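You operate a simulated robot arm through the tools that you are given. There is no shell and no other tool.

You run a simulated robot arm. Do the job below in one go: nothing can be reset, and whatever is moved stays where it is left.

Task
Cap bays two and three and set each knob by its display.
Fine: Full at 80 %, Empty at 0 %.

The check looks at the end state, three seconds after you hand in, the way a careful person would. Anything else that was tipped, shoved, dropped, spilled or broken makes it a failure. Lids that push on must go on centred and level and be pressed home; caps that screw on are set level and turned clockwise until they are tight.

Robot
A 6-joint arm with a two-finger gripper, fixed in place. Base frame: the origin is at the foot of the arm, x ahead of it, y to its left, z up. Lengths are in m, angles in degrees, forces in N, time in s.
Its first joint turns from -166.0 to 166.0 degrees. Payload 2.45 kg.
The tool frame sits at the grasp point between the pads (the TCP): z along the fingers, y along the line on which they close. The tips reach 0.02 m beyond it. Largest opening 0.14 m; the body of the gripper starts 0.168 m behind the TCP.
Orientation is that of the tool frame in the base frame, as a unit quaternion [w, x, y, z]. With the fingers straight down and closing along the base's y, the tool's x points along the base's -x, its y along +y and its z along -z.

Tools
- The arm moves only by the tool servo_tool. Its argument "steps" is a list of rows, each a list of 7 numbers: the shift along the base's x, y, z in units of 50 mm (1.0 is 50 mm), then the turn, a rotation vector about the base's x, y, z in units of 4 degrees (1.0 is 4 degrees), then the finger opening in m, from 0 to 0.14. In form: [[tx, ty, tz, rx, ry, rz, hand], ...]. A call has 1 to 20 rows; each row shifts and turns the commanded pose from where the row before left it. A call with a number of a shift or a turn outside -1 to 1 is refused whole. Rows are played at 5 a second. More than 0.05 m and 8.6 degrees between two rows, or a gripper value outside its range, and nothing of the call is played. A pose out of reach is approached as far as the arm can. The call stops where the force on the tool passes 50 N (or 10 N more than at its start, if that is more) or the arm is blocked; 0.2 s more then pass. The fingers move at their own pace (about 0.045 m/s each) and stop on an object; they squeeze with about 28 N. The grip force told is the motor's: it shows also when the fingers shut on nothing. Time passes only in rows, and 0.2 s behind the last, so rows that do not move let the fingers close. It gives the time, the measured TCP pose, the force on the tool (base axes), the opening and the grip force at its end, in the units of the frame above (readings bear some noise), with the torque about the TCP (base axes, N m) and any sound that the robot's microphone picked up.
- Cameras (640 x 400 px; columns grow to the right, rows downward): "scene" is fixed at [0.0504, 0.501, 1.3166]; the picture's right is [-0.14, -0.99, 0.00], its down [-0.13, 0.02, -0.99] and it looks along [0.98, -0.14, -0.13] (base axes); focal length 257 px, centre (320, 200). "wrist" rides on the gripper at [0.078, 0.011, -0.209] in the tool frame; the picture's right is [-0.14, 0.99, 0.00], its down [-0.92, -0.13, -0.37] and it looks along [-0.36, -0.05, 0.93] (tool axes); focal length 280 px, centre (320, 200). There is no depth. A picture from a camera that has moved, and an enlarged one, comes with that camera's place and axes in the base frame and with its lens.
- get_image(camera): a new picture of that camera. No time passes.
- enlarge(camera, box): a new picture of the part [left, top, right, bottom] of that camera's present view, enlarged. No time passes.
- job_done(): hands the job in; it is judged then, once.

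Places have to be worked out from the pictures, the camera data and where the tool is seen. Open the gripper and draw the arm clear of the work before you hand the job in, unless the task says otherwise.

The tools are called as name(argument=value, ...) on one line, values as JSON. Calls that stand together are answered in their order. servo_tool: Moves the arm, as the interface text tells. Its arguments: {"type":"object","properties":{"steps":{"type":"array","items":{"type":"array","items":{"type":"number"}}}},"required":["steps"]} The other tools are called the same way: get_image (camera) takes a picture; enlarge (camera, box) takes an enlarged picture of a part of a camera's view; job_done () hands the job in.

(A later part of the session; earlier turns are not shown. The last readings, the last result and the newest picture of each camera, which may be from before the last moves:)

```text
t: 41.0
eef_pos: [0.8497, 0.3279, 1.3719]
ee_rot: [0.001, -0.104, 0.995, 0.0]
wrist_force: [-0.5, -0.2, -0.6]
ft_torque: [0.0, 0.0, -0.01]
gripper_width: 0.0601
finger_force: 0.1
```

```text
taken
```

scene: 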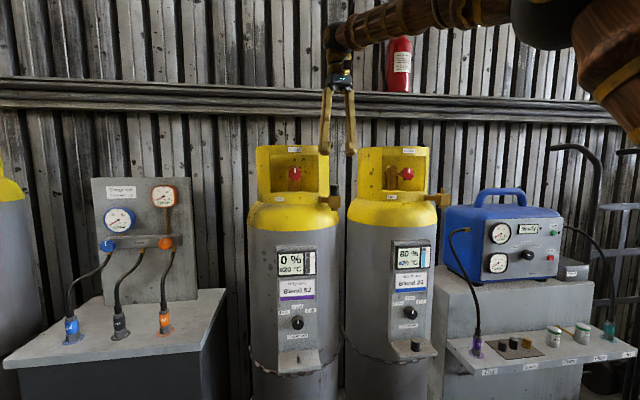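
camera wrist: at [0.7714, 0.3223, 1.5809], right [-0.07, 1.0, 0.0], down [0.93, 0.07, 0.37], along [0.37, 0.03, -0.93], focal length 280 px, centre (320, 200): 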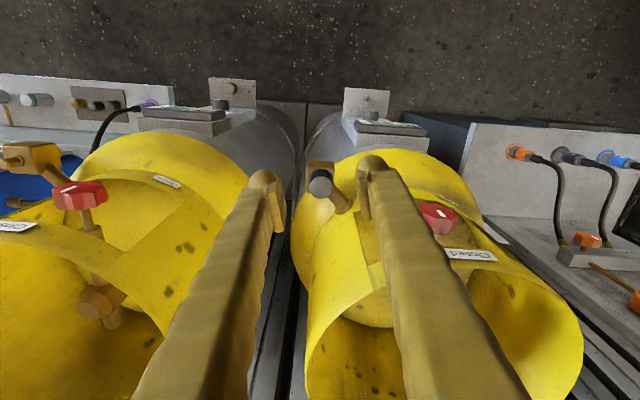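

Tool is vertical. I enlarge the cap region for a precise top‑down measurement.

enlarge(camera="wrist", box=[285, 150, 365, 220])

enlarge(camera="scene", box=[310, 130, 370, 210])

```text
5.71 times, centred on (325, 185) of wrist
camera zoom: at [0.7714, 0.3223, 1.5809], right [-0.07, 1.0, 0.0], down [0.93, 0.07, 0.37], along [0.37, 0.03, -0.93], focal length 1602 px, centre (291, 286)
```

zoom: 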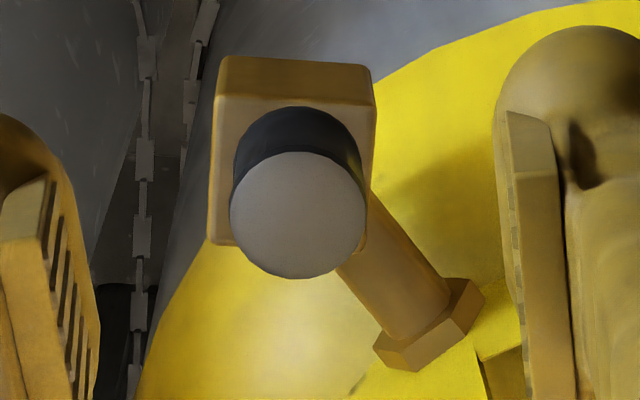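

```text
5.00 times, centred on (340, 170) of scene
camera zoom: at [0.0504, 0.501, 1.3166], right [-0.14, -0.99, 0.0], down [-0.13, 0.02, -0.99], along [0.98, -0.14, -0.13], focal length 1286 px, centre (220, 350)
```

zoom: 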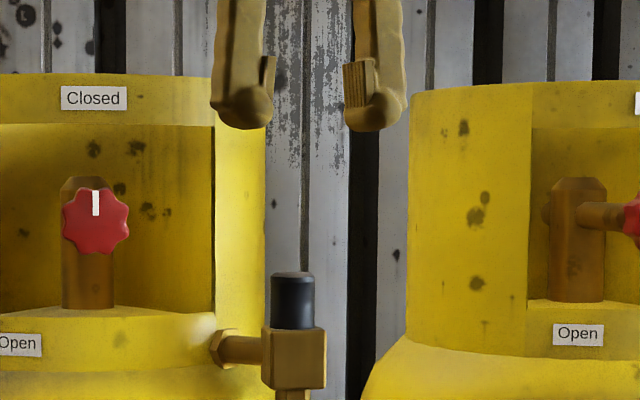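

Cap top centre is around (0.885, 0.332, 1.254). I move above it with a modest opening and check alignment before lowering.

servo_tool(steps=[[0.36, 0.04, -0.2, 0, 0, 0, 0.05], [0.36, 0.04, -0.4, 0, 0, 0, 0.05], [0, 0, -0.6, 0, 0, 0, 0.05], [0, 0, 0, 0, 0, 0, 0.05]])

enlarge(camera="wrist", box=[260, 140, 380, 230])

enlarge(camera="scene", box=[310, 150, 360, 210])

```text
t: 42.0
eef_pos: [0.8857, 0.3322, 1.3124]
ee_rot: [0.001, -0.104, 0.995, 0.0]
wrist_force: [-0.2, 0.5, 0.5]
ft_torque: [0.02, -0.04, -0.01]
gripper_width: 0.0499
finger_force: 0.0
```

```text
4.44 times, centred on (320, 185) of wrist
camera zoom: at [0.8069, 0.3264, 1.5208], right [-0.07, 1.0, 0.0], down [0.93, 0.07, 0.37], along [0.37, 0.03, -0.93], focal length 1246 px, centre (320, 267)
```

zoom: 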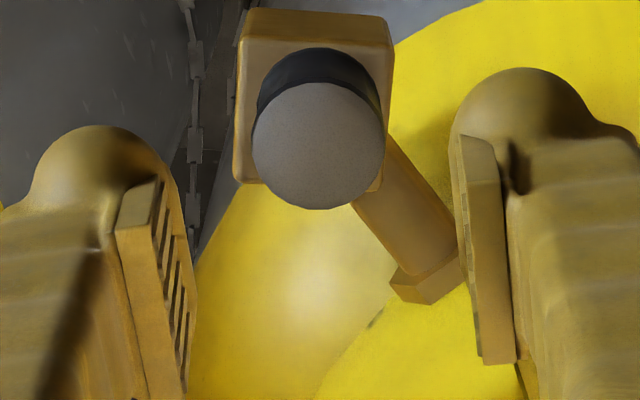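

```text
6.67 times, centred on (335, 180) of scene
camera zoom: at [0.0504, 0.501, 1.3166], right [-0.14, -0.99, 0.0], down [-0.13, 0.02, -0.99], along [0.98, -0.14, -0.13], focal length 1715 px, centre (220, 333)
```

zoom: 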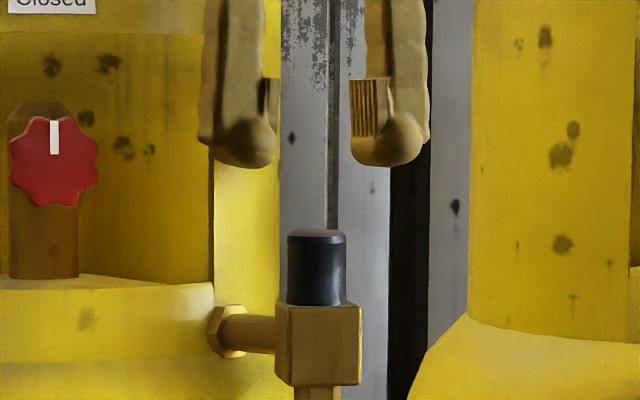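

Cap is centred between the fingers; I shift x by −2 mm and lower to TCP z≈1.247 (tips ~7 mm above the block), then close.

servo_tool(steps=[[-0.04, 0, -0.4, 0, 0, 0, 0.05], [0, 0, -0.4, 0, 0, 0, 0.05], [0, 0, -0.3, 0, 0, 0, 0.05], [0, 0, -0.18, 0, 0, 0, 0.05], [0, 0, 0, 0, 0, 0, 0.05]])

enlarge(camera="scene", box=[310, 160, 360, 210])

enlarge(camera="wrist", box=[260, 140, 380, 230])

```text
t: 43.2
eef_pos: [0.8842, 0.3313, 1.248]
ee_rot: [0.002, -0.105, 0.994, -0.001]
wrist_force: [-0.1, -0.2, -0.1]
ft_torque: [-0.01, 0.0, -0.01]
gripper_width: 0.0501
finger_force: 0.0
```

```text
8.00 times, centred on (335, 185) of scene
camera zoom: at [0.0504, 0.501, 1.3166], right [-0.14, -0.99, 0.0], down [-0.13, 0.02, -0.99], along [0.98, -0.14, -0.13], focal length 2058 px, centre (200, 320)
```

zoom: 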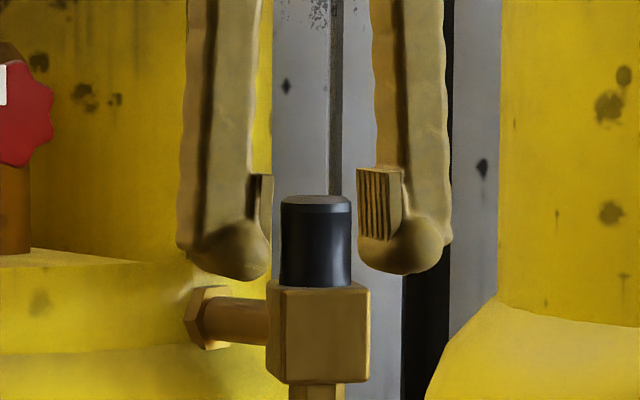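

```text
4.44 times, centred on (320, 185) of wrist
camera zoom: at [0.8048, 0.3258, 1.457], right [-0.07, 1.0, 0.0], down [0.93, 0.07, 0.37], along [0.37, 0.03, -0.93], focal length 1246 px, centre (320, 267)
```

zoom: 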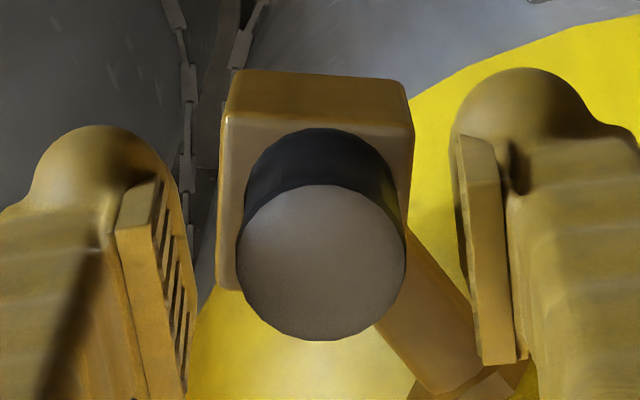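

Well centred. I close on the cap and then turn clockwise in stages while watching torque about z.

servo_tool(steps=[[0, 0, 0, 0, 0, 0, 0.02], [0, 0, 0, 0, 0, 0, 0.02], [0, 0, 0, 0, 0, 0, 0.02], [0, 0, 0, 0, 0, 0, 0.02]])

servo_tool(steps=[[0, 0, 0, 0, 0, -1, 0.02], [0, 0, 0, 0, 0, -1, 0.02], [0, 0, 0, 0, 0, -1, 0.02], [0, 0, 0, 0, 0, 0, 0.02]])

enlarge(camera="scene", box=[310, 160, 360, 210])

```text
t: 44.2
eef_pos: [0.8832, 0.3312, 1.2477]
ee_rot: [0.001, -0.104, 0.995, 0.0]
wrist_force: [-0.1, 0.1, -0.1]
ft_torque: [0.0, 0.0, -0.02]
gripper_width: 0.0274
finger_force: 27.9
```

```text
t: 45.2
eef_pos: [0.8833, 0.3308, 1.248]
ee_rot: [0.001, 0.001, 1.0, 0.0]
wrist_force: [2.1, 0.9, 0.2]
ft_torque: [0.0, -0.09, 0.03]
gripper_width: 0.0269
finger_force: 28.0
```

```text
8.00 times, centred on (335, 185) of scene
camera zoom: at [0.0504, 0.501, 1.3166], right [-0.14, -0.99, 0.0], down [-0.13, 0.02, -0.99], along [0.98, -0.14, -0.13], focal length 2058 px, centre (200, 320)
```

zoom: 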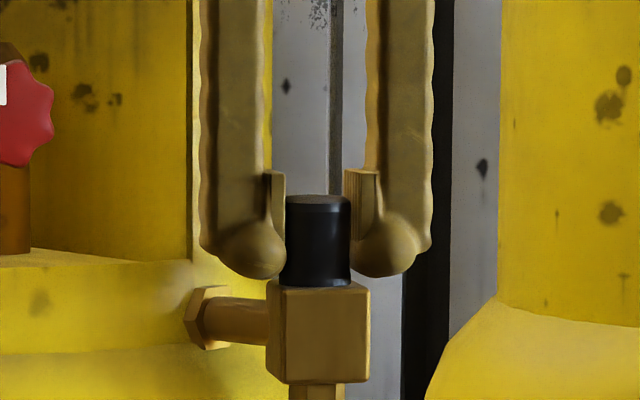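

No resistance yet over 12°. I continue clockwise 24° more.

servo_tool(steps=[[0, 0, 0, 0, 0, -1, 0.02], [0, 0, 0, 0, 0, -1, 0.02], [0, 0, 0, 0, 0, -1, 0.02], [0, 0, 0, 0, 0, -1, 0.02], [0, 0, 0, 0, 0, -1, 0.02], [0, 0, 0, 0, 0, -1, 0.02], [0, 0, 0, 0, 0, 0, 0.02]])

enlarge(camera="scene", box=[310, 160, 360, 210])

enlarge(camera="wrist", box=[260, 140, 380, 230])

```text
t: 46.8
eef_pos: [0.884, 0.3314, 1.2479]
ee_rot: [0.0, 0.208, 0.978, -0.001]
wrist_force: [3.6, -1.6, 2.4]
ft_torque: [-0.01, -0.03, -0.03]
gripper_width: 0.0274
finger_force: 27.9
```

```text
8.00 times, centred on (335, 185) of scene
camera zoom: at [0.0504, 0.501, 1.3166], right [-0.14, -0.99, 0.0], down [-0.13, 0.02, -0.99], along [0.98, -0.14, -0.13], focal length 2058 px, centre (200, 320)
```

zoom: 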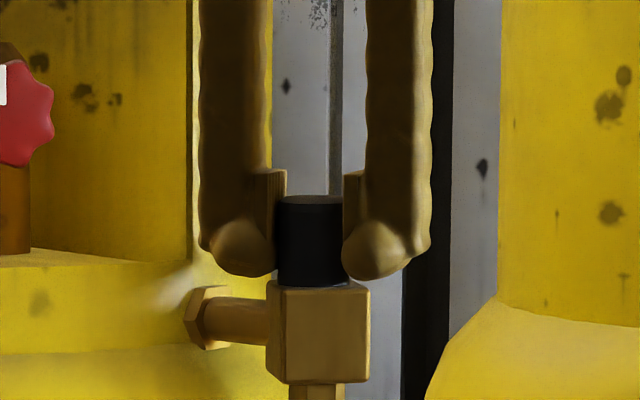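

```text
4.44 times, centred on (320, 185) of wrist
camera zoom: at [0.8173, 0.3739, 1.4568], right [0.53, 0.85, 0.0], down [0.79, -0.49, 0.37], along [0.31, -0.2, -0.93], focal length 1246 px, centre (320, 267)
```

zoom: 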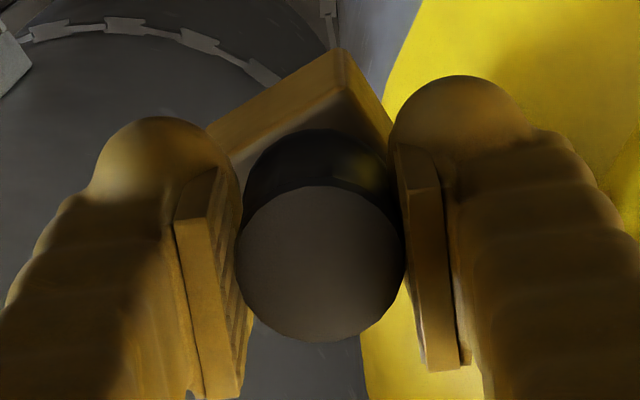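

No torque builds. I look closely at the cap–block interface for any gap.

enlarge(camera="scene", box=[326, 182, 346, 202])

enlarge(camera="wrist", box=[300, 145, 350, 185])

```text
16.00 times, centred on (336, 192) of scene
camera zoom: at [0.0504, 0.501, 1.3166], right [-0.14, -0.99, 0.0], down [-0.13, 0.02, -0.99], along [0.98, -0.14, -0.13], focal length 4116 px, centre (64, 328)
```

zoom: 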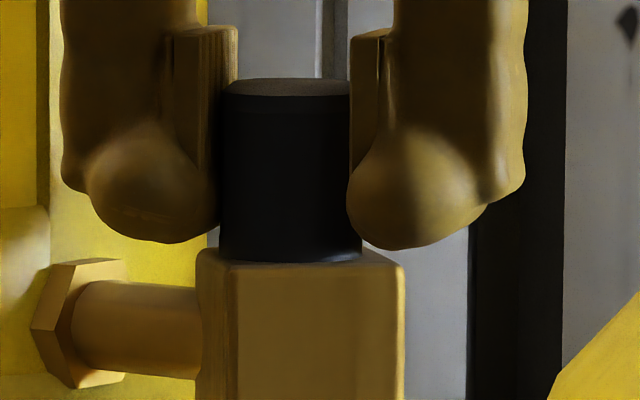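

```text
10.00 times, centred on (325, 165) of wrist
camera zoom: at [0.8173, 0.3739, 1.4568], right [0.53, 0.85, 0.0], down [0.79, -0.49, 0.37], along [0.31, -0.2, -0.93], focal length 2804 px, centre (270, 550)
```

zoom: 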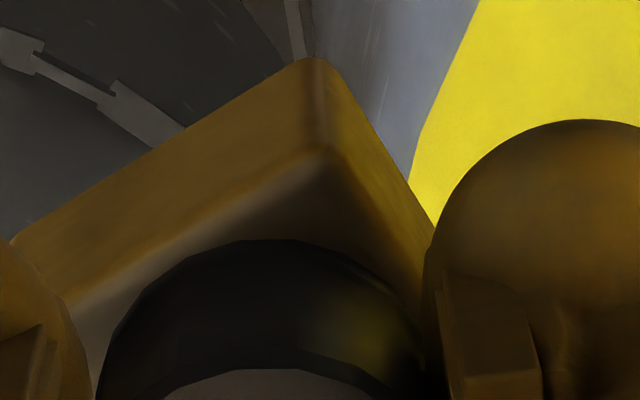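

I test whether it has engaged: a gentle 2 mm upward pull with force reading.

servo_tool(steps=[[0, 0, 0.02, 0, 0, 0, 0.02], [0, 0, 0.02, 0, 0, 0, 0.02], [0, 0, 0, 0, 0, 0, 0.02]])

enlarge(camera="scene", box=[326, 182, 346, 202])

```text
t: 47.6
eef_pos: [0.8846, 0.3324, 1.2503]
ee_rot: [0.001, 0.208, 0.978, 0.0]
wrist_force: [2.9, -0.7, -1.5]
ft_torque: [-0.02, -0.02, -0.02]
gripper_width: 0.0273
finger_force: 27.8
```

```text
16.00 times, centred on (336, 192) of scene
camera zoom: at [0.0504, 0.501, 1.3166], right [-0.14, -0.99, 0.0], down [-0.13, 0.02, -0.99], along [0.98, -0.14, -0.13], focal length 4116 px, centre (64, 328)
```

zoom: 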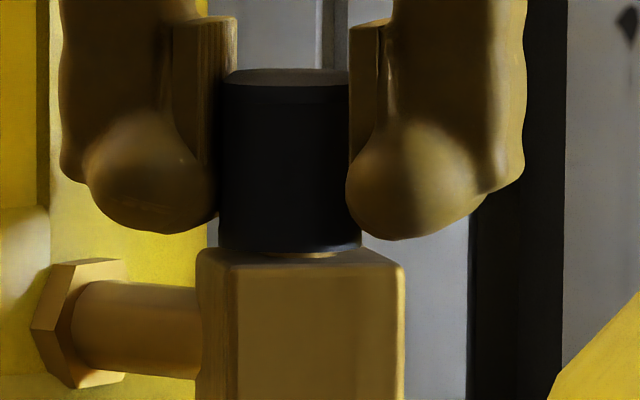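

The cap lifts freely, so it's not engaged. I set it back down, release, and will press it from above with closed fingers.

servo_tool(steps=[[0, 0, -0.02, 0, 0, 0, 0.02], [0, 0, -0.02, 0, 0, 0, 0.02], [0, 0, 0, 0, 0, 0, 0.05], [0, 0, 0, 0, 0, 0, 0.05], [0, 0, 0, 0, 0, 0, 0.05], [0, 0, 0.5, 0, 0, 0, 0.05], [0, 0, 0.7, 0, 0, 0, 0.05], [0, 0, 0, 0, 0, 0, 0.0], [0, 0, 0, 0, 0, 0, 0.0], [0, 0, 0, 0, 0, 0, 0.0], [0, 0, 0, 0, 0, 0, 0.0]])

enlarge(camera="scene", box=[310, 150, 360, 210])

enlarge(camera="wrist", box=[260, 140, 380, 230])

```text
t: 50.0
eef_pos: [0.8837, 0.3317, 1.3085]
ee_rot: [0.001, 0.208, 0.978, 0.0]
wrist_force: [0.6, -0.4, -0.4]
ft_torque: [-0.01, 0.03, 0.03]
gripper_width: 0.0
finger_force: 28.2
```

```text
6.67 times, centred on (335, 180) of scene
camera zoom: at [0.0504, 0.501, 1.3166], right [-0.14, -0.99, 0.0], down [-0.13, 0.02, -0.99], along [0.98, -0.14, -0.13], focal length 1715 px, centre (220, 333)
```

zoom: 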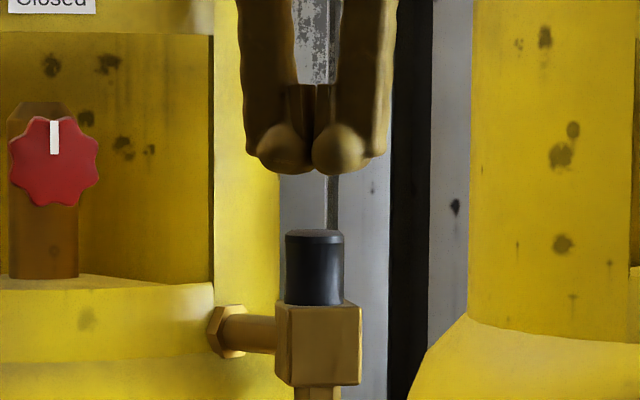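

```text
4.44 times, centred on (320, 185) of wrist
camera zoom: at [0.8163, 0.374, 1.5174], right [0.53, 0.85, 0.0], down [0.79, -0.49, 0.37], along [0.31, -0.2, -0.93], focal length 1246 px, centre (320, 267)
```

zoom: 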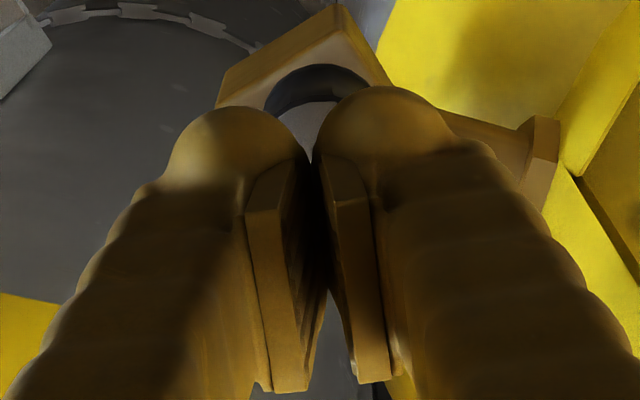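

Closed fingers are right above the cap. I lower to near contact and then press in small steps.

servo_tool(steps=[[0, 0, -0.3, 0, 0, 0, 0.0], [0, 0, -0.2, 0, 0, 0, 0.0], [0, 0, -0.1, 0, 0, 0, 0.0], [0, 0, 0, 0, 0, 0, 0.0]])

servo_tool(steps=[[0, 0, -0.04, 0, 0, 0, 0.0], [0, 0, -0.04, 0, 0, 0, 0.0], [0, 0, 0, 0, 0, 0, 0.0]])

enlarge(camera="scene", box=[326, 178, 346, 202])

```text
t: 51.0
eef_pos: [0.8831, 0.3318, 1.2795]
ee_rot: [0.002, 0.208, 0.978, 0.0]
wrist_force: [-1.4, 1.3, 30.1]
ft_torque: [0.04, 0.07, 0.02]
gripper_width: 0.0061
finger_force: 27.5
```

```text
t: 51.5
eef_pos: [0.8843, 0.3317, 1.2801]
ee_rot: [0.004, 0.208, 0.978, 0.001]
wrist_force: [-0.9, 0.7, 9.7]
ft_torque: [-0.02, 0.06, -0.01]
gripper_width: 0.0058
finger_force: 28.2
stopped in row 2: the force on the tool passed its limit at 55 N (the readings are from after the stop); the commanded pose is now the measured one
```

```text
16.00 times, centred on (336, 190) of scene
camera zoom: at [0.0504, 0.501, 1.3166], right [-0.14, -0.99, 0.0], down [-0.13, 0.02, -0.99], along [0.98, -0.14, -0.13], focal length 4116 px, centre (64, 360)
```

zoom: 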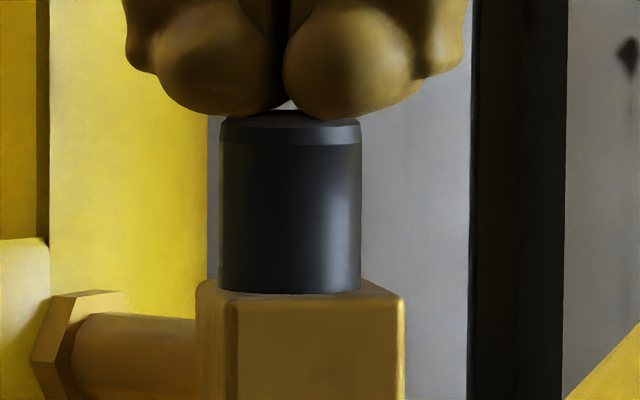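

The firm press (peak 55 N) left the cap level, but relative to the block it sits about 2–3 mm off centre (toward +y, −x) — the bore is loose. I go up, turn yaw back to 0, and regrasp to centre it.

servo_tool(steps=[[0, 0, 0.4, 0, 0, 0, 0.0], [0, 0, 0.4, 0, 0, 1, 0.03], [0, 0, 0, 0, 0, 1, 0.05], [0, 0, 0, 0, 0, 1, 0.05], [0, 0, 0, 0, 0, 1, 0.05], [0, 0, 0, 0, 0, 1, 0.05], [0, 0, 0, 0, 0, 1, 0.05], [0, 0, -0.5, 0, 0, 0, 0.05], [0, 0, -0.5, 0, 0, 0, 0.05], [0, 0, -0.44, 0, 0, 0, 0.05], [0, 0, 0, 0, 0, 0, 0.05]])

enlarge(camera="wrist", box=[260, 140, 380, 230])

enlarge(camera="scene", box=[326, 182, 346, 202])

```text
t: 53.9
eef_pos: [0.8833, 0.3312, 1.2472]
ee_rot: [0.004, 0.0, 1.0, 0.001]
wrist_force: [0.3, -0.2, -0.8]
ft_torque: [-0.01, -0.06, 0.01]
gripper_width: 0.0499
finger_force: 0.1
```

```text
4.44 times, centred on (320, 185) of wrist
camera zoom: at [0.8048, 0.3422, 1.4563], right [0.14, 0.99, 0.0], down [0.92, -0.13, 0.37], along [0.37, -0.05, -0.93], focal length 1246 px, centre (320, 267)
```

zoom: 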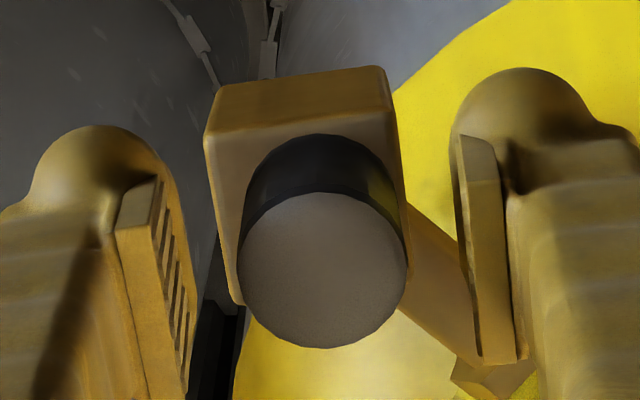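

```text
16.00 times, centred on (336, 192) of scene
camera zoom: at [0.0504, 0.501, 1.3166], right [-0.14, -0.99, 0.0], down [-0.13, 0.02, -0.99], along [0.98, -0.14, -0.13], focal length 4116 px, centre (64, 328)
```

zoom: 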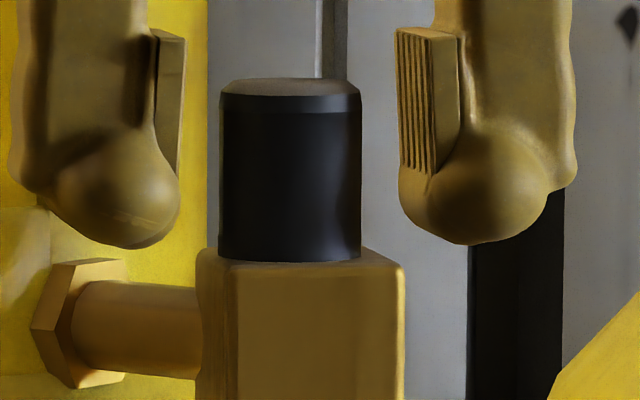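

Both views confirm the offset. I close on the cap and then nudge +x and −y in small steps, reading side forces to find the slack limits.

servo_tool(steps=[[0, 0, 0, 0, 0, 0, 0.02], [0, 0, 0, 0, 0, 0, 0.02], [0, 0, 0, 0, 0, 0, 0.02], [0, 0, 0, 0, 0, 0, 0.02]])

servo_tool(steps=[[0.02, 0, 0, 0, 0, 0, 0.02], [0.02, 0, 0, 0, 0, 0, 0.02], [0, 0, 0, 0, 0, 0, 0.02]])

servo_tool(steps=[[0.02, 0, 0, 0, 0, 0, 0.02], [0.02, 0, 0, 0, 0, 0, 0.02], [0, 0, 0, 0, 0, 0, 0.02]])

```text
t: 54.9
eef_pos: [0.8841, 0.3303, 1.2488]
ee_rot: [0.003, 0.0, 1.0, 0.002]
wrist_force: [0.1, 0.0, 0.0]
ft_torque: [0.01, 0.01, -0.02]
gripper_width: 0.0276
finger_force: 27.9
```

```text
t: 55.7
eef_pos: [0.8865, 0.3312, 1.2468]
ee_rot: [0.003, -0.001, 1.0, 0.002]
wrist_force: [-1.1, -0.5, 0.9]
ft_torque: [-0.02, 0.07, 0.02]
gripper_width: 0.0275
finger_force: 27.3
```

```text
t: 56.5
eef_pos: [0.888, 0.3305, 1.2471]
ee_rot: [0.002, 0.0, 1.0, 0.001]
wrist_force: [-7.6, -9.2, -0.1]
ft_torque: [-0.14, 0.11, 0.0]
gripper_width: 0.0275
finger_force: 28.1
```

Contact now with force (−7.6, −9.2): the cap is too far +x and +y. I shift back by (−1.3, −1.5) mm and probe further in −y.

servo_tool(steps=[[-0.026, -0.03, 0, 0, 0, 0, 0.02], [0, 0, 0, 0, 0, 0, 0.02]])

servo_tool(steps=[[0, -0.02, 0, 0, 0, 0, 0.02], [0, 0, 0, 0, 0, 0, 0.02]])

servo_tool(steps=[[0, -0.02, 0, 0, 0, 0, 0.02], [0, 0, 0, 0, 0, 0, 0.02]])

servo_tool(steps=[[0, -0.02, 0, 0, 0, 0, 0.02], [0, 0, 0, 0, 0, 0, 0.02]])

```text
t: 57.1
eef_pos: [0.8872, 0.3303, 1.2474]
ee_rot: [0.002, 0.0, 1.0, 0.002]
wrist_force: [0.2, -0.1, -0.3]
ft_torque: [-0.04, 0.01, -0.01]
gripper_width: 0.0274
finger_force: 28.3
```

```text
t: 57.7
eef_pos: [0.8852, 0.3293, 1.2468]
ee_rot: [0.004, -0.001, 1.0, 0.002]
wrist_force: [0.3, -1.0, -0.1]
ft_torque: [0.0, 0.01, -0.01]
gripper_width: 0.0275
finger_force: 27.2
```

```text
t: 58.3
eef_pos: [0.8859, 0.3283, 1.2479]
ee_rot: [0.003, -0.001, 1.0, 0.002]
wrist_force: [-0.8, 1.0, 0.3]
ft_torque: [-0.02, -0.01, -0.01]
gripper_width: 0.0272
finger_force: 28.3
```

```text
t: 58.9
eef_pos: [0.8868, 0.329, 1.2476]
ee_rot: [0.002, -0.001, 1.0, 0.002]
wrist_force: [-6.4, 3.7, -0.2]
ft_torque: [0.06, 0.05, 0.01]
gripper_width: 0.0276
finger_force: 27.9
```

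Forces flip sign at y≈0.327, so the slack centre is near TCP (0.8846, 0.3291). I move there and probe the +y limit to confirm the middle.

servo_tool(steps=[[-0.018, 0.048, 0, 0, 0, 0, 0.02], [0, 0, 0, 0, 0, 0, 0.02]])

servo_tool(steps=[[0, 0.03, 0, 0, 0, 0, 0.02], [0, 0, 0, 0, 0, 0, 0.02]])

servo_tool(steps=[[0, 0.02, 0, 0, 0, 0, 0.02], [0, 0, 0, 0, 0, 0, 0.02]])

servo_tool(steps=[[0, 0.02, 0, 0, 0, 0, 0.02], [0, 0, 0, 0, 0, 0, 0.02]])

```text
t: 59.5
eef_pos: [0.8852, 0.329, 1.2469]
ee_rot: [0.003, 0.001, 1.0, 0.001]
wrist_force: [0.4, -0.6, 1.7]
ft_torque: [-0.01, 0.01, 0.02]
gripper_width: 0.027
finger_force: 27.9
```

```text
t: 60.1
eef_pos: [0.8851, 0.3311, 1.2484]
ee_rot: [0.003, 0.001, 1.0, 0.002]
wrist_force: [0.4, 0.0, -0.2]
ft_torque: [0.0, 0.0, 0.03]
gripper_width: 0.0273
finger_force: 27.9
```

```text
t: 60.7
eef_pos: [0.8852, 0.3316, 1.2478]
ee_rot: [0.003, 0.0, 1.0, 0.002]
wrist_force: [-0.9, -2.0, -0.6]
ft_torque: [0.01, -0.01, -0.04]
gripper_width: 0.0274
finger_force: 27.9
```

```text
t: 61.3
eef_pos: [0.886, 0.3326, 1.2476]
ee_rot: [0.002, -0.001, 1.0, 0.001]
wrist_force: [-4.8, -12.4, -0.2]
ft_torque: [-0.15, 0.04, 0.02]
gripper_width: 0.0275
finger_force: 28.1
```

Upper limit ~0.3316, lower ~0.3273, so centre y≈0.3295. I return to that y and probe the −x limit.

servo_tool(steps=[[0, -0.062, 0, 0, 0, 0, 0.02], [-0.03, 0, 0, 0, 0, 0, 0.02], [0, 0, 0, 0, 0, 0, 0.02]])

servo_tool(steps=[[-0.02, 0, 0, 0, 0, 0, 0.02], [0, 0, 0, 0, 0, 0, 0.02]])

servo_tool(steps=[[-0.02, 0, 0, 0, 0, 0, 0.02], [0, 0, 0, 0, 0, 0, 0.02]])

servo_tool(steps=[[-0.02, 0, 0, 0, 0, 0, 0.02], [0, 0, 0, 0, 0, 0, 0.02]])

```text
t: 62.1
eef_pos: [0.8852, 0.3301, 1.2475]
ee_rot: [0.003, 0.0, 1.0, 0.002]
wrist_force: [0.2, 0.6, 0.3]
ft_torque: [-0.02, 0.0, -0.02]
gripper_width: 0.0272
finger_force: 28.3
```

```text
t: 62.7
eef_pos: [0.8829, 0.3291, 1.2475]
ee_rot: [0.003, -0.001, 1.0, 0.002]
wrist_force: [-0.3, 0.0, 0.8]
ft_torque: [0.0, -0.02, 0.0]
gripper_width: 0.0275
finger_force: 28.0
```

```text
t: 63.3
eef_pos: [0.8829, 0.3299, 1.2472]
ee_rot: [0.002, 0.001, 1.0, 0.001]
wrist_force: [5.5, 0.1, 2.4]
ft_torque: [-0.01, -0.09, 0.01]
gripper_width: 0.0276
finger_force: 28.1
```

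```text
t: 63.9
eef_pos: [0.8825, 0.3295, 1.2476]
ee_rot: [0.003, 0.001, 1.0, 0.002]
wrist_force: [22.6, -3.6, 6.0]
ft_torque: [-0.02, -0.26, -0.02]
gripper_width: 0.0277
finger_force: 28.1
```

Slack limits are symmetric about TCP (0.8836, 0.3295). I centre the cap there and check in the camera.

servo_tool(steps=[[0.07, 0, 0, 0, 0, 0, 0.02], [0, 0, 0, 0, 0, 0, 0.02]])

enlarge(camera="scene", box=[326, 182, 346, 202])

enlarge(camera="wrist", box=[260, 140, 380, 230])

```text
t: 64.5
eef_pos: [0.8836, 0.3293, 1.2463]
ee_rot: [0.003, 0.0, 1.0, 0.002]
wrist_force: [-1.6, 0.3, 4.5]
ft_torque: [-0.04, 0.01, -0.03]
gripper_width: 0.0274
finger_force: 27.8
```

```text
16.00 times, centred on (336, 192) of scene
camera zoom: at [0.0504, 0.501, 1.3166], right [-0.14, -0.99, 0.0], down [-0.13, 0.02, -0.99], along [0.98, -0.14, -0.13], focal length 4116 px, centre (64, 328)
```

zoom: 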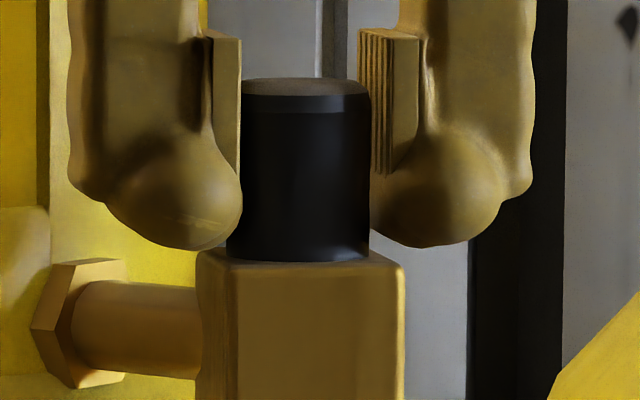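

```text
4.44 times, centred on (320, 185) of wrist
camera zoom: at [0.8053, 0.3405, 1.4562], right [0.14, 0.99, 0.0], down [0.92, -0.13, 0.37], along [0.37, -0.05, -0.93], focal length 1246 px, centre (320, 267)
```

zoom: 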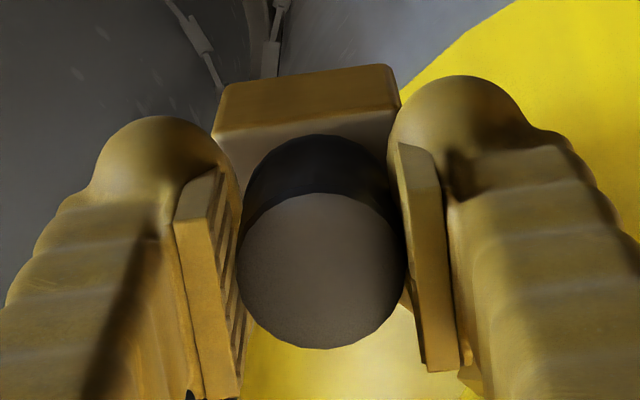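

Cap is now centred within ~0.6 mm. With a slight downward load I turn clockwise 20° about its own axis and watch torque.

servo_tool(steps=[[0, 0, -0.01, 0, 0, 0, 0.02], [0, 0.003, 0, 0, 0, -1, 0.02], [0, 0.003, 0, 0, 0, -1, 0.02], [0, 0.003, 0, 0, 0, -1, 0.02], [0, 0.003, 0, 0, 0, -1, 0.02], [0, 0.003, 0, 0, 0, -1, 0.02], [0, 0, 0, 0, 0, 0, 0.02]])

```text
t: 66.1
eef_pos: [0.8845, 0.3304, 1.2469]
ee_rot: [0.003, 0.174, 0.985, 0.001]
wrist_force: [-0.4, 0.2, 9.6]
ft_torque: [0.02, 0.03, -0.03]
gripper_width: 0.0273
finger_force: 28.2
```

No torque at all. To give a screw thread a fair chance I make a longer stroke: open, turn back CCW free, regrasp on the cap axis.

servo_tool(steps=[[0, 0, 0.01, 0, 0, 0, 0.046], [0, 0, 0, 0, 0, 0, 0.046], [0.042, -0.01, 0, 0, 0, 0, 0.046], [0, 0, 0, 0, 0, 1, 0.046], [0, 0, 0, 0, 0, 1, 0.046], [0, 0, 0, 0, 0, 1, 0.046], [0, 0, 0, 0, 0, 1, 0.046], [0, 0, 0, 0, 0, 1, 0.046], [0, 0, 0, 0, 0, 1, 0.046], [0, 0, 0, 0, 0, 1, 0.046], [0, 0, 0, 0, 0, 1, 0.046], [0, 0, 0, 0, 0, 1, 0.046], [0, 0, 0, 0, 0, 1, 0.046], [0, 0, 0, 0, 0, 1, 0.046], [0, 0, 0, 0, 0, 1, 0.046], [0, 0, 0, 0, 0, 1, 0.046], [0, 0, 0, 0, 0, 1, 0.046], [0, 0, 0, 0, 0, 1, 0.046], [0, 0, 0, 0, 0, 1, 0.046]])

servo_tool(steps=[[0, 0, 0, 0, 0, 1, 0.046], [0, 0, 0, 0, 0, 1, 0.046], [0, 0, 0, 0, 0, 1, 0.046], [0, 0, 0, 0, 0, 1, 0.046], [0, 0, 0, 0, 0, 1, 0.046], [0, 0, 0, 0, 0, 1, 0.046], [0, 0, 0, 0, 0, 1, 0.046], [0, 0, 0, 0, 0, 1, 0.046], [0, 0, 0, 0, 0, 1, 0.046], [0, 0, 0, 0, 0, 0, 0.046]])

enlarge(camera="wrist", box=[240, 120, 400, 240])

enlarge(camera="scene", box=[316, 172, 356, 202])

```text
t: 70.1
eef_pos: [0.888, 0.3303, 1.2477]
ee_rot: [0.001, -0.375, 0.927, 0.003]
wrist_force: [0.4, -0.1, 0.5]
ft_torque: [0.0, -0.01, 0.0]
gripper_width: 0.0463
finger_force: 0.1
```

```text
t: 72.3
eef_pos: [0.8872, 0.3291, 1.2458]
ee_rot: [0.0, -0.642, 0.766, 0.003]
wrist_force: [-1.0, 0.8, -0.4]
ft_torque: [-0.04, 0.0, 0.0]
gripper_width: 0.0461
finger_force: 0.0
```

```text
3.33 times, centred on (320, 180) of wrist
camera zoom: at [0.8635, 0.2538, 1.4561], right [-0.95, 0.31, 0.0], down [0.29, 0.88, 0.37], along [0.11, 0.36, -0.93], focal length 935 px, centre (320, 267)
```

zoom: 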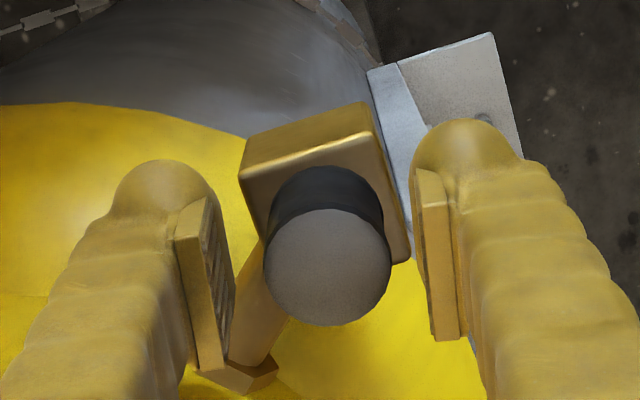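

```text
13.33 times, centred on (336, 187) of scene
camera zoom: at [0.0504, 0.501, 1.3166], right [-0.14, -0.99, 0.0], down [-0.13, 0.02, -0.99], along [0.98, -0.14, -0.13], focal length 3430 px, centre (107, 373)
```

zoom: 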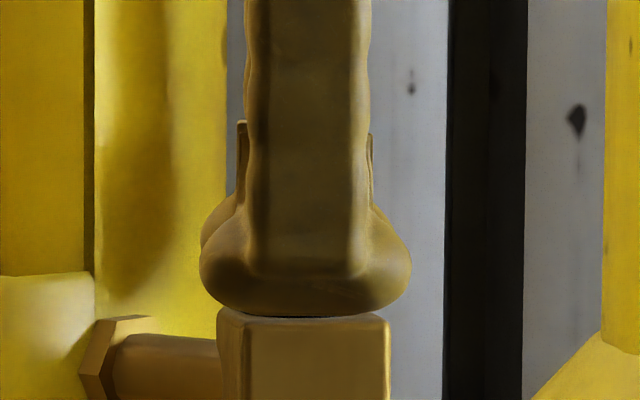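

At yaw 80° the cap is ~1.8 mm toward −x of the tool centre. I correct, close, and make the long clockwise stroke with a light downward load, reading torque on the way.

servo_tool(steps=[[-0.036, 0.024, 0, 0, 0, 0, 0.046], [0, 0, 0, 0, 0, 0, 0.02], [0, 0, 0, 0, 0, 0, 0.02], [0, 0, 0, 0, 0, 0, 0.02], [0, 0, 0, 0, 0, 0, 0.02]])

servo_tool(steps=[[0, 0, -0.01, 0, 0, -1, 0.02], [0, 0, 0, 0, 0, -1, 0.02], [0, 0, 0, 0, 0, -1, 0.02], [0, 0, 0, 0, 0, -1, 0.02], [0, 0, 0, 0, 0, -1, 0.02], [0, 0, 0, 0, 0, -1, 0.02], [0, 0, 0, 0, 0, -1, 0.02], [0, 0, 0, 0, 0, -1, 0.02], [0, 0, 0, 0, 0, 0, 0.02]])

servo_tool(steps=[[0, 0, 0, 0, 0, -1, 0.02], [0, 0, 0, 0, 0, -1, 0.02], [0, 0, 0, 0, 0, -1, 0.02], [0, 0, 0, 0, 0, -1, 0.02], [0, 0, 0, 0, 0, -1, 0.02], [0, 0, 0, 0, 0, -1, 0.02], [0, 0, 0, 0, 0, -1, 0.02], [0, 0, 0, 0, 0, -1, 0.02], [0, 0, 0, 0, 0, -1, 0.02], [0, 0, 0, 0, 0, -1, 0.02], [0, 0, 0, 0, 0, 0, 0.02]])

```text
t: 73.5
eef_pos: [0.8849, 0.3303, 1.2464]
ee_rot: [0.001, -0.642, 0.766, 0.003]
wrist_force: [-0.4, 0.3, 0.9]
ft_torque: [0.02, -0.03, -0.01]
gripper_width: 0.0279
finger_force: 28.2
```

```text
t: 75.5
eef_pos: [0.8848, 0.3317, 1.2468]
ee_rot: [0.002, -0.405, 0.914, 0.003]
wrist_force: [1.5, -0.9, 9.8]
ft_torque: [-0.02, 0.01, -0.03]
gripper_width: 0.0277
finger_force: 28.2
```

```text
t: 77.9
eef_pos: [0.885, 0.3302, 1.2477]
ee_rot: [0.003, -0.069, 0.998, 0.001]
wrist_force: [-0.8, 0.3, 8.8]
ft_torque: [0.01, -0.01, -0.03]
gripper_width: 0.028
finger_force: 28.3
```

Over 150° of clockwise turning in total with no torque and no descent: it's a plain push‑on cap, flush on the block and now centred. I release and rise to check.

servo_tool(steps=[[0, 0, 0.01, 0, 0, 0, 0.03], [0, 0, 0, 0, 0, 0, 0.046], [0, 0, 0, 0, 0, 0, 0.046], [0, 0, 0.4, 0, 0, 0, 0.046], [0, 0, 0.6, 0, 0, 0, 0.046], [0, 0, 0.8, 0, 0, 0, 0.046], [0, 0, 0, 0, 0, 0, 0.046]])

enlarge(camera="scene", box=[326, 182, 346, 202])

get_image(camera="wrist")

```text
t: 79.5
eef_pos: [0.885, 0.3306, 1.3379]
ee_rot: [0.003, -0.07, 0.998, 0.002]
wrist_force: [0.2, 0.9, 0.5]
ft_torque: [-0.02, -0.01, 0.03]
gripper_width: 0.0458
finger_force: 0.1
```

```text
16.00 times, centred on (336, 192) of scene
camera zoom: at [0.0504, 0.501, 1.3166], right [-0.14, -0.99, 0.0], down [-0.13, 0.02, -0.99], along [0.98, -0.14, -0.13], focal length 4116 px, centre (64, 328)
```

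zoom: 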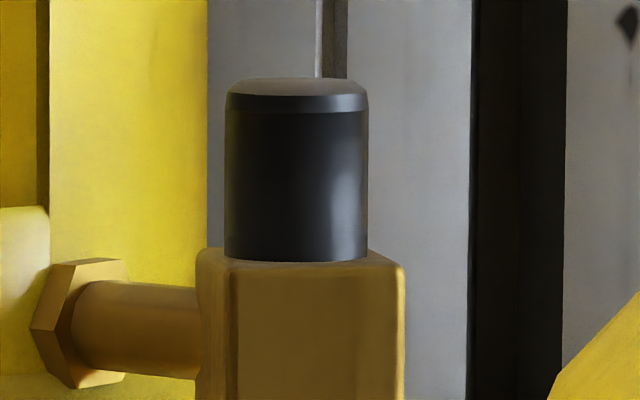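

```text
taken
camera wrist: at [0.8055, 0.33, 1.5458], right [0.0, 1.0, 0.0], down [0.93, 0.0, 0.37], along [0.37, 0.0, -0.93], focal length 280 px, centre (320, 200)
```

wrist: 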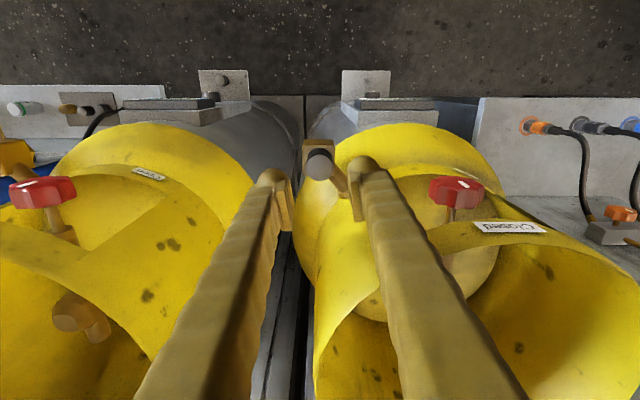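

Cap level and within ~1 mm of centre. Since the earlier press was done off‑centre, I press once more from above with closed fingers now that it's centred.

servo_tool(steps=[[0, 0, 0, 0, 0, 0, 0.0], [0, 0, 0, 0, 0, 0, 0.0], [0, 0, -0.4, 0, 0, 0, 0.0], [0, 0, -0.4, 0, 0, 0, 0.0], [0, 0, -0.2, 0, 0, 0, 0.0], [0, 0, -0.08, 0, 0, 0, 0.0], [0, 0, 0, 0, 0, 0, 0.0]])

servo_tool(steps=[[0, 0, -0.02, 0, 0, 0, 0.0], [0, 0, -0.02, 0, 0, 0, 0.0], [0, 0, 0, 0, 0, 0, 0.0]])

enlarge(camera="scene", box=[326, 178, 346, 202])

```text
t: 81.1
eef_pos: [0.8841, 0.3307, 1.2836]
ee_rot: [0.003, -0.07, 0.998, 0.002]
wrist_force: [0.2, 0.6, 0.8]
ft_torque: [-0.02, -0.01, 0.01]
gripper_width: 0.0001
finger_force: 28.0
```

```text
t: 81.9
eef_pos: [0.8847, 0.3302, 1.2801]
ee_rot: [0.003, -0.07, 0.998, 0.002]
wrist_force: [-1.3, -0.3, 0.2]
ft_torque: [0.0, -0.01, 0.03]
gripper_width: 0.0001
finger_force: 28.3
```

```text
16.00 times, centred on (336, 190) of scene
camera zoom: at [0.0504, 0.501, 1.3166], right [-0.14, -0.99, 0.0], down [-0.13, 0.02, -0.99], along [0.98, -0.14, -0.13], focal length 4116 px, centre (64, 360)
```

zoom: 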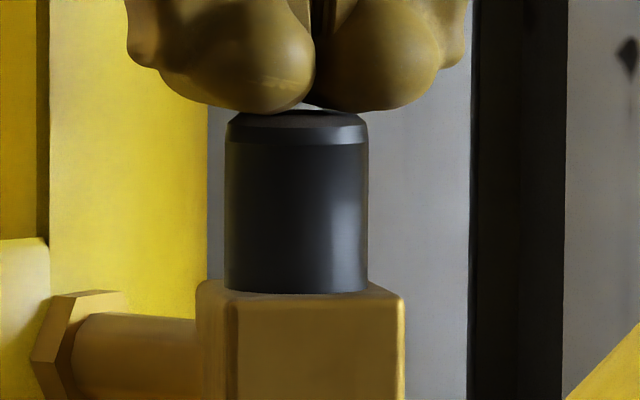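

Just touching. I press on in 1 mm steps.

servo_tool(steps=[[0, 0, -0.02, 0, 0, 0, 0.0], [0, 0, -0.02, 0, 0, 0, 0.0], [0, 0, 0, 0, 0, 0, 0.0]])

servo_tool(steps=[[0, 0, -0.02, 0, 0, 0, 0.0], [0, 0, 0, 0, 0, 0, 0.0]])

```text
t: 82.7
eef_pos: [0.8848, 0.3299, 1.2785]
ee_rot: [0.003, -0.07, 0.998, 0.002]
wrist_force: [0.9, 0.1, 19.3]
ft_torque: [-0.05, 0.03, 0.02]
gripper_width: 0.0061
finger_force: 27.6
```

```text
t: 83.3
eef_pos: [0.8849, 0.3295, 1.2794]
ee_rot: [0.004, -0.07, 0.998, 0.001]
wrist_force: [5.3, 0.4, 39.9]
ft_torque: [-0.08, -0.04, -0.01]
gripper_width: 0.0059
finger_force: 28.2
```

Pressed with 40 N, firmly seated. I rise, back off, and check the cap before going to bay three.

servo_tool(steps=[[0, 0, 0.3, 0, 0, 0, 0.0], [0, 0, 0.8, 0, 0, 0, 0.0], [0, 0, 0.8, 0, 0, 0, 0.05], [-0.8, -0.3, 0.2, 0, 0, -1, 0.07], [-0.8, -0.4, 0, 0, 0, -1, 0.07], [-0.8, -0.4, 0, 0, 0, 0, 0.07], [-0.8, -0.4, 0, 0, 0, 0, 0.07], [-0.8, -0.4, 0, 0, 0, 0, 0.07], [0, 0, 0, 0, 0, 0, 0.07]])

enlarge(camera="scene", box=[316, 172, 356, 212])

get_image(camera="scene")

```text
t: 85.3
eef_pos: [0.6848, 0.2375, 1.3834]
ee_rot: [0.003, 0.0, 1.0, 0.002]
wrist_force: [-0.3, -0.1, 0.3]
ft_torque: [-0.04, -0.01, -0.04]
gripper_width: 0.0702
finger_force: 0.1
```

```text
10.00 times, centred on (336, 192) of scene
camera zoom: at [0.0504, 0.501, 1.3166], right [-0.14, -0.99, 0.0], down [-0.13, 0.02, -0.99], along [0.98, -0.14, -0.13], focal length 2573 px, centre (160, 280)
```

zoom: 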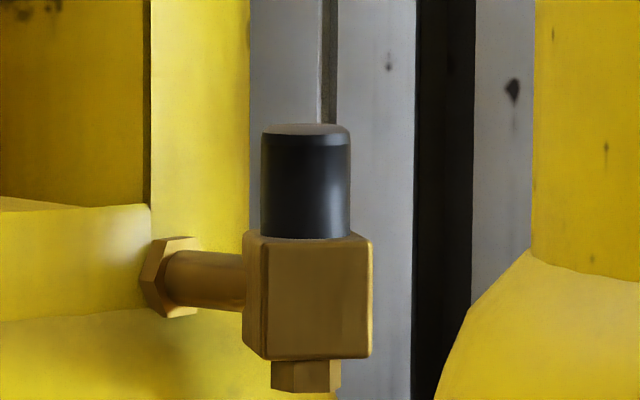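

```text
taken
```

scene: 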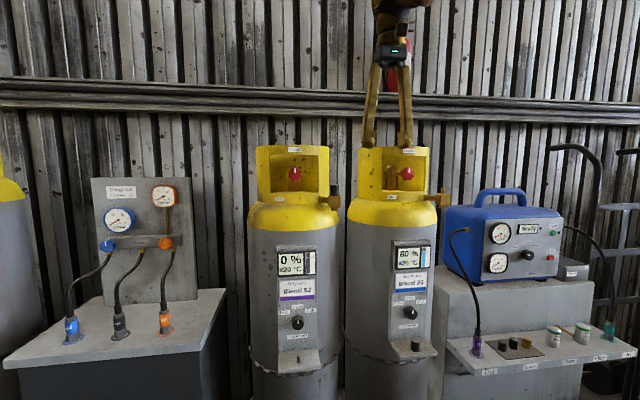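

Bay two is capped. I now move in front of bay three, tilting the tool 28° the same way.

servo_tool(steps=[[-0.17, -0.33, -0.8, 0, -1, 0, 0.07], [-0.17, -0.33, -0.8, 0, -1, 0, 0.07], [-0.17, -0.33, -0.8, 0, -1, 0, 0.07], [-0.17, -0.33, -0.8, 0, -1, 0, 0.07], [-0.17, -0.33, -0.8, 0, -1, 0, 0.07], [-0.17, -0.33, -0.8, 0, -1, 0, 0.07], [-0.17, -0.33, -0.8, 0, -1, 0, 0.07], [-0.17, -0.33, -0.8, 0, 0, 0, 0.07], [-0.17, -0.33, -0.8, 0, 0, 0, 0.07], [-0.17, -0.33, -0.8, 0, 0, 0, 0.07], [0, 0, 0, 0, 0, 0, 0.07]])

get_image(camera="wrist")

get_image(camera="scene")

```text
t: 87.7
eef_pos: [0.5987, 0.072, 0.9818]
ee_rot: [0.244, 0.0, 0.97, 0.002]
wrist_force: [0.8, -0.2, -0.2]
ft_torque: [0.01, 0.0, 0.04]
gripper_width: 0.0703
finger_force: 0.0
```

```text
taken
camera wrist: at [0.4317, 0.0832, 1.1296], right [0.12, 0.99, 0.07], down [0.64, -0.13, 0.76], along [0.76, -0.05, -0.65], focal length 280 px, centre (320, 200)
```

wrist: 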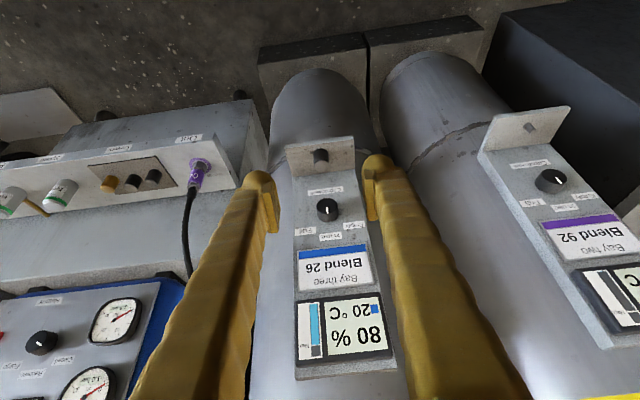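

```text
taken
```

scene: 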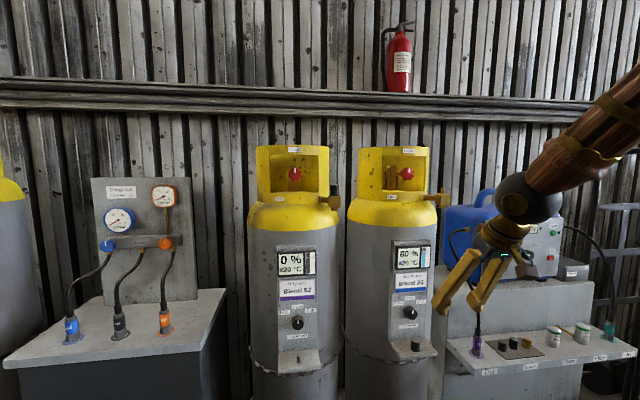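

The view mirrors bay two's. I enlarge to measure the bay‑three ledge cap relative to the bay‑two reference.

enlarge(camera="wrist", box=[270, 130, 370, 190])

enlarge(camera="wrist", box=[500, 100, 580, 160])

```text
6.40 times, centred on (320, 160) of wrist
camera zoom: at [0.4317, 0.0832, 1.1296], right [0.12, 0.99, 0.07], down [0.64, -0.13, 0.76], along [0.76, -0.05, -0.65], focal length 1794 px, centre (320, 456)
```

zoom: 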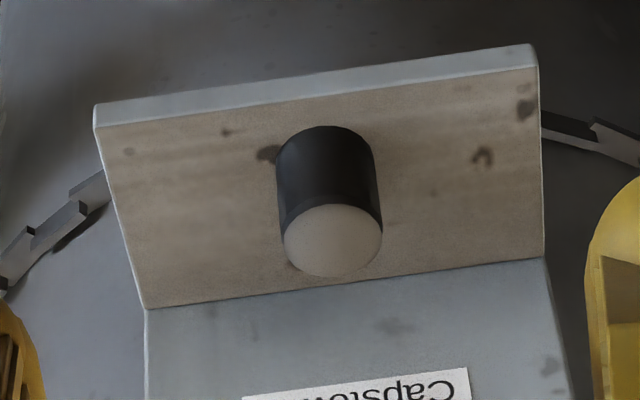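

```text
6.67 times, centred on (540, 130) of wrist
camera zoom: at [0.4317, 0.0832, 1.1296], right [0.12, 0.99, 0.07], down [0.64, -0.13, 0.76], along [0.76, -0.05, -0.65], focal length 1869 px, centre (-1147, 667)
```

zoom: 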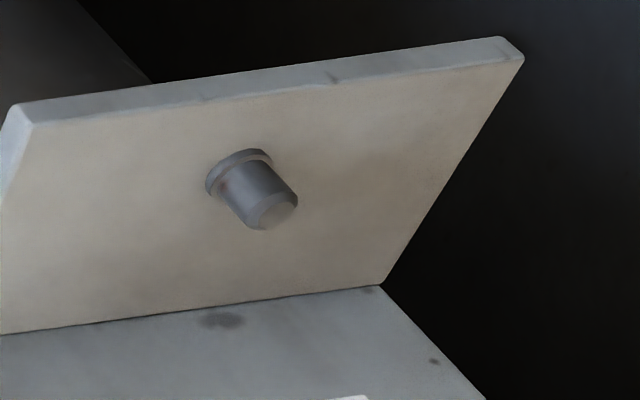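

The bare bay‑two peg is identical to the outlet stub, confirming these are simple push caps. Bay‑three cap is at bay‑two's position shifted by about (−0.001, −0.391, 0). I go to the pre‑grasp.

servo_tool(steps=[[0.548, -0.016, -0.539, 0, 0, 0, 0.07], [0.548, -0.016, -0.539, 0, 0, 0, 0.07], [0.548, -0.016, -0.539, 0, 0, 0, 0.07], [0.548, -0.016, -0.539, 0, 0, 0, 0.07], [0.548, -0.016, -0.539, 0, 0, 0, 0.07], [0, 0, 0, 0, 0, 0, 0.07]])

enlarge(camera="wrist", box=[240, 110, 400, 230])

get_image(camera="scene")

```text
t: 89.1
eef_pos: [0.738, 0.0665, 0.8473]
ee_rot: [0.244, -0.001, 0.97, 0.001]
wrist_force: [0.9, -0.3, -0.6]
ft_torque: [0.04, -0.01, -0.02]
gripper_width: 0.0699
finger_force: 0.1
```

```text
3.33 times, centred on (320, 170) of wrist
camera zoom: at [0.5701, 0.0775, 0.995], right [0.12, 0.99, 0.07], down [0.64, -0.13, 0.76], along [0.76, -0.05, -0.65], focal length 935 px, centre (320, 300)
```

zoom: 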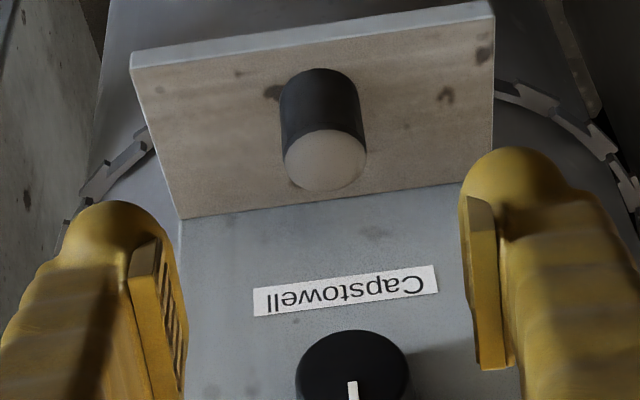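

```text
taken
```

scene: 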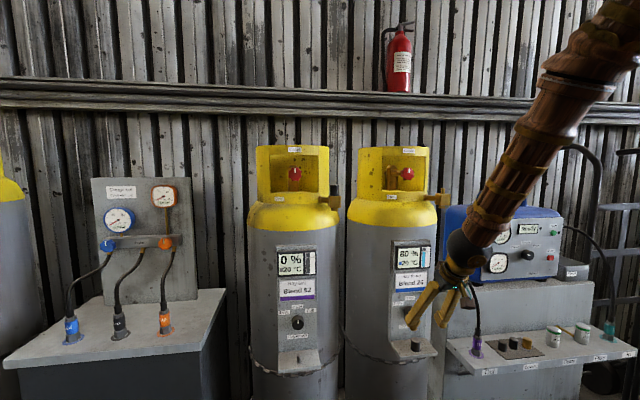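

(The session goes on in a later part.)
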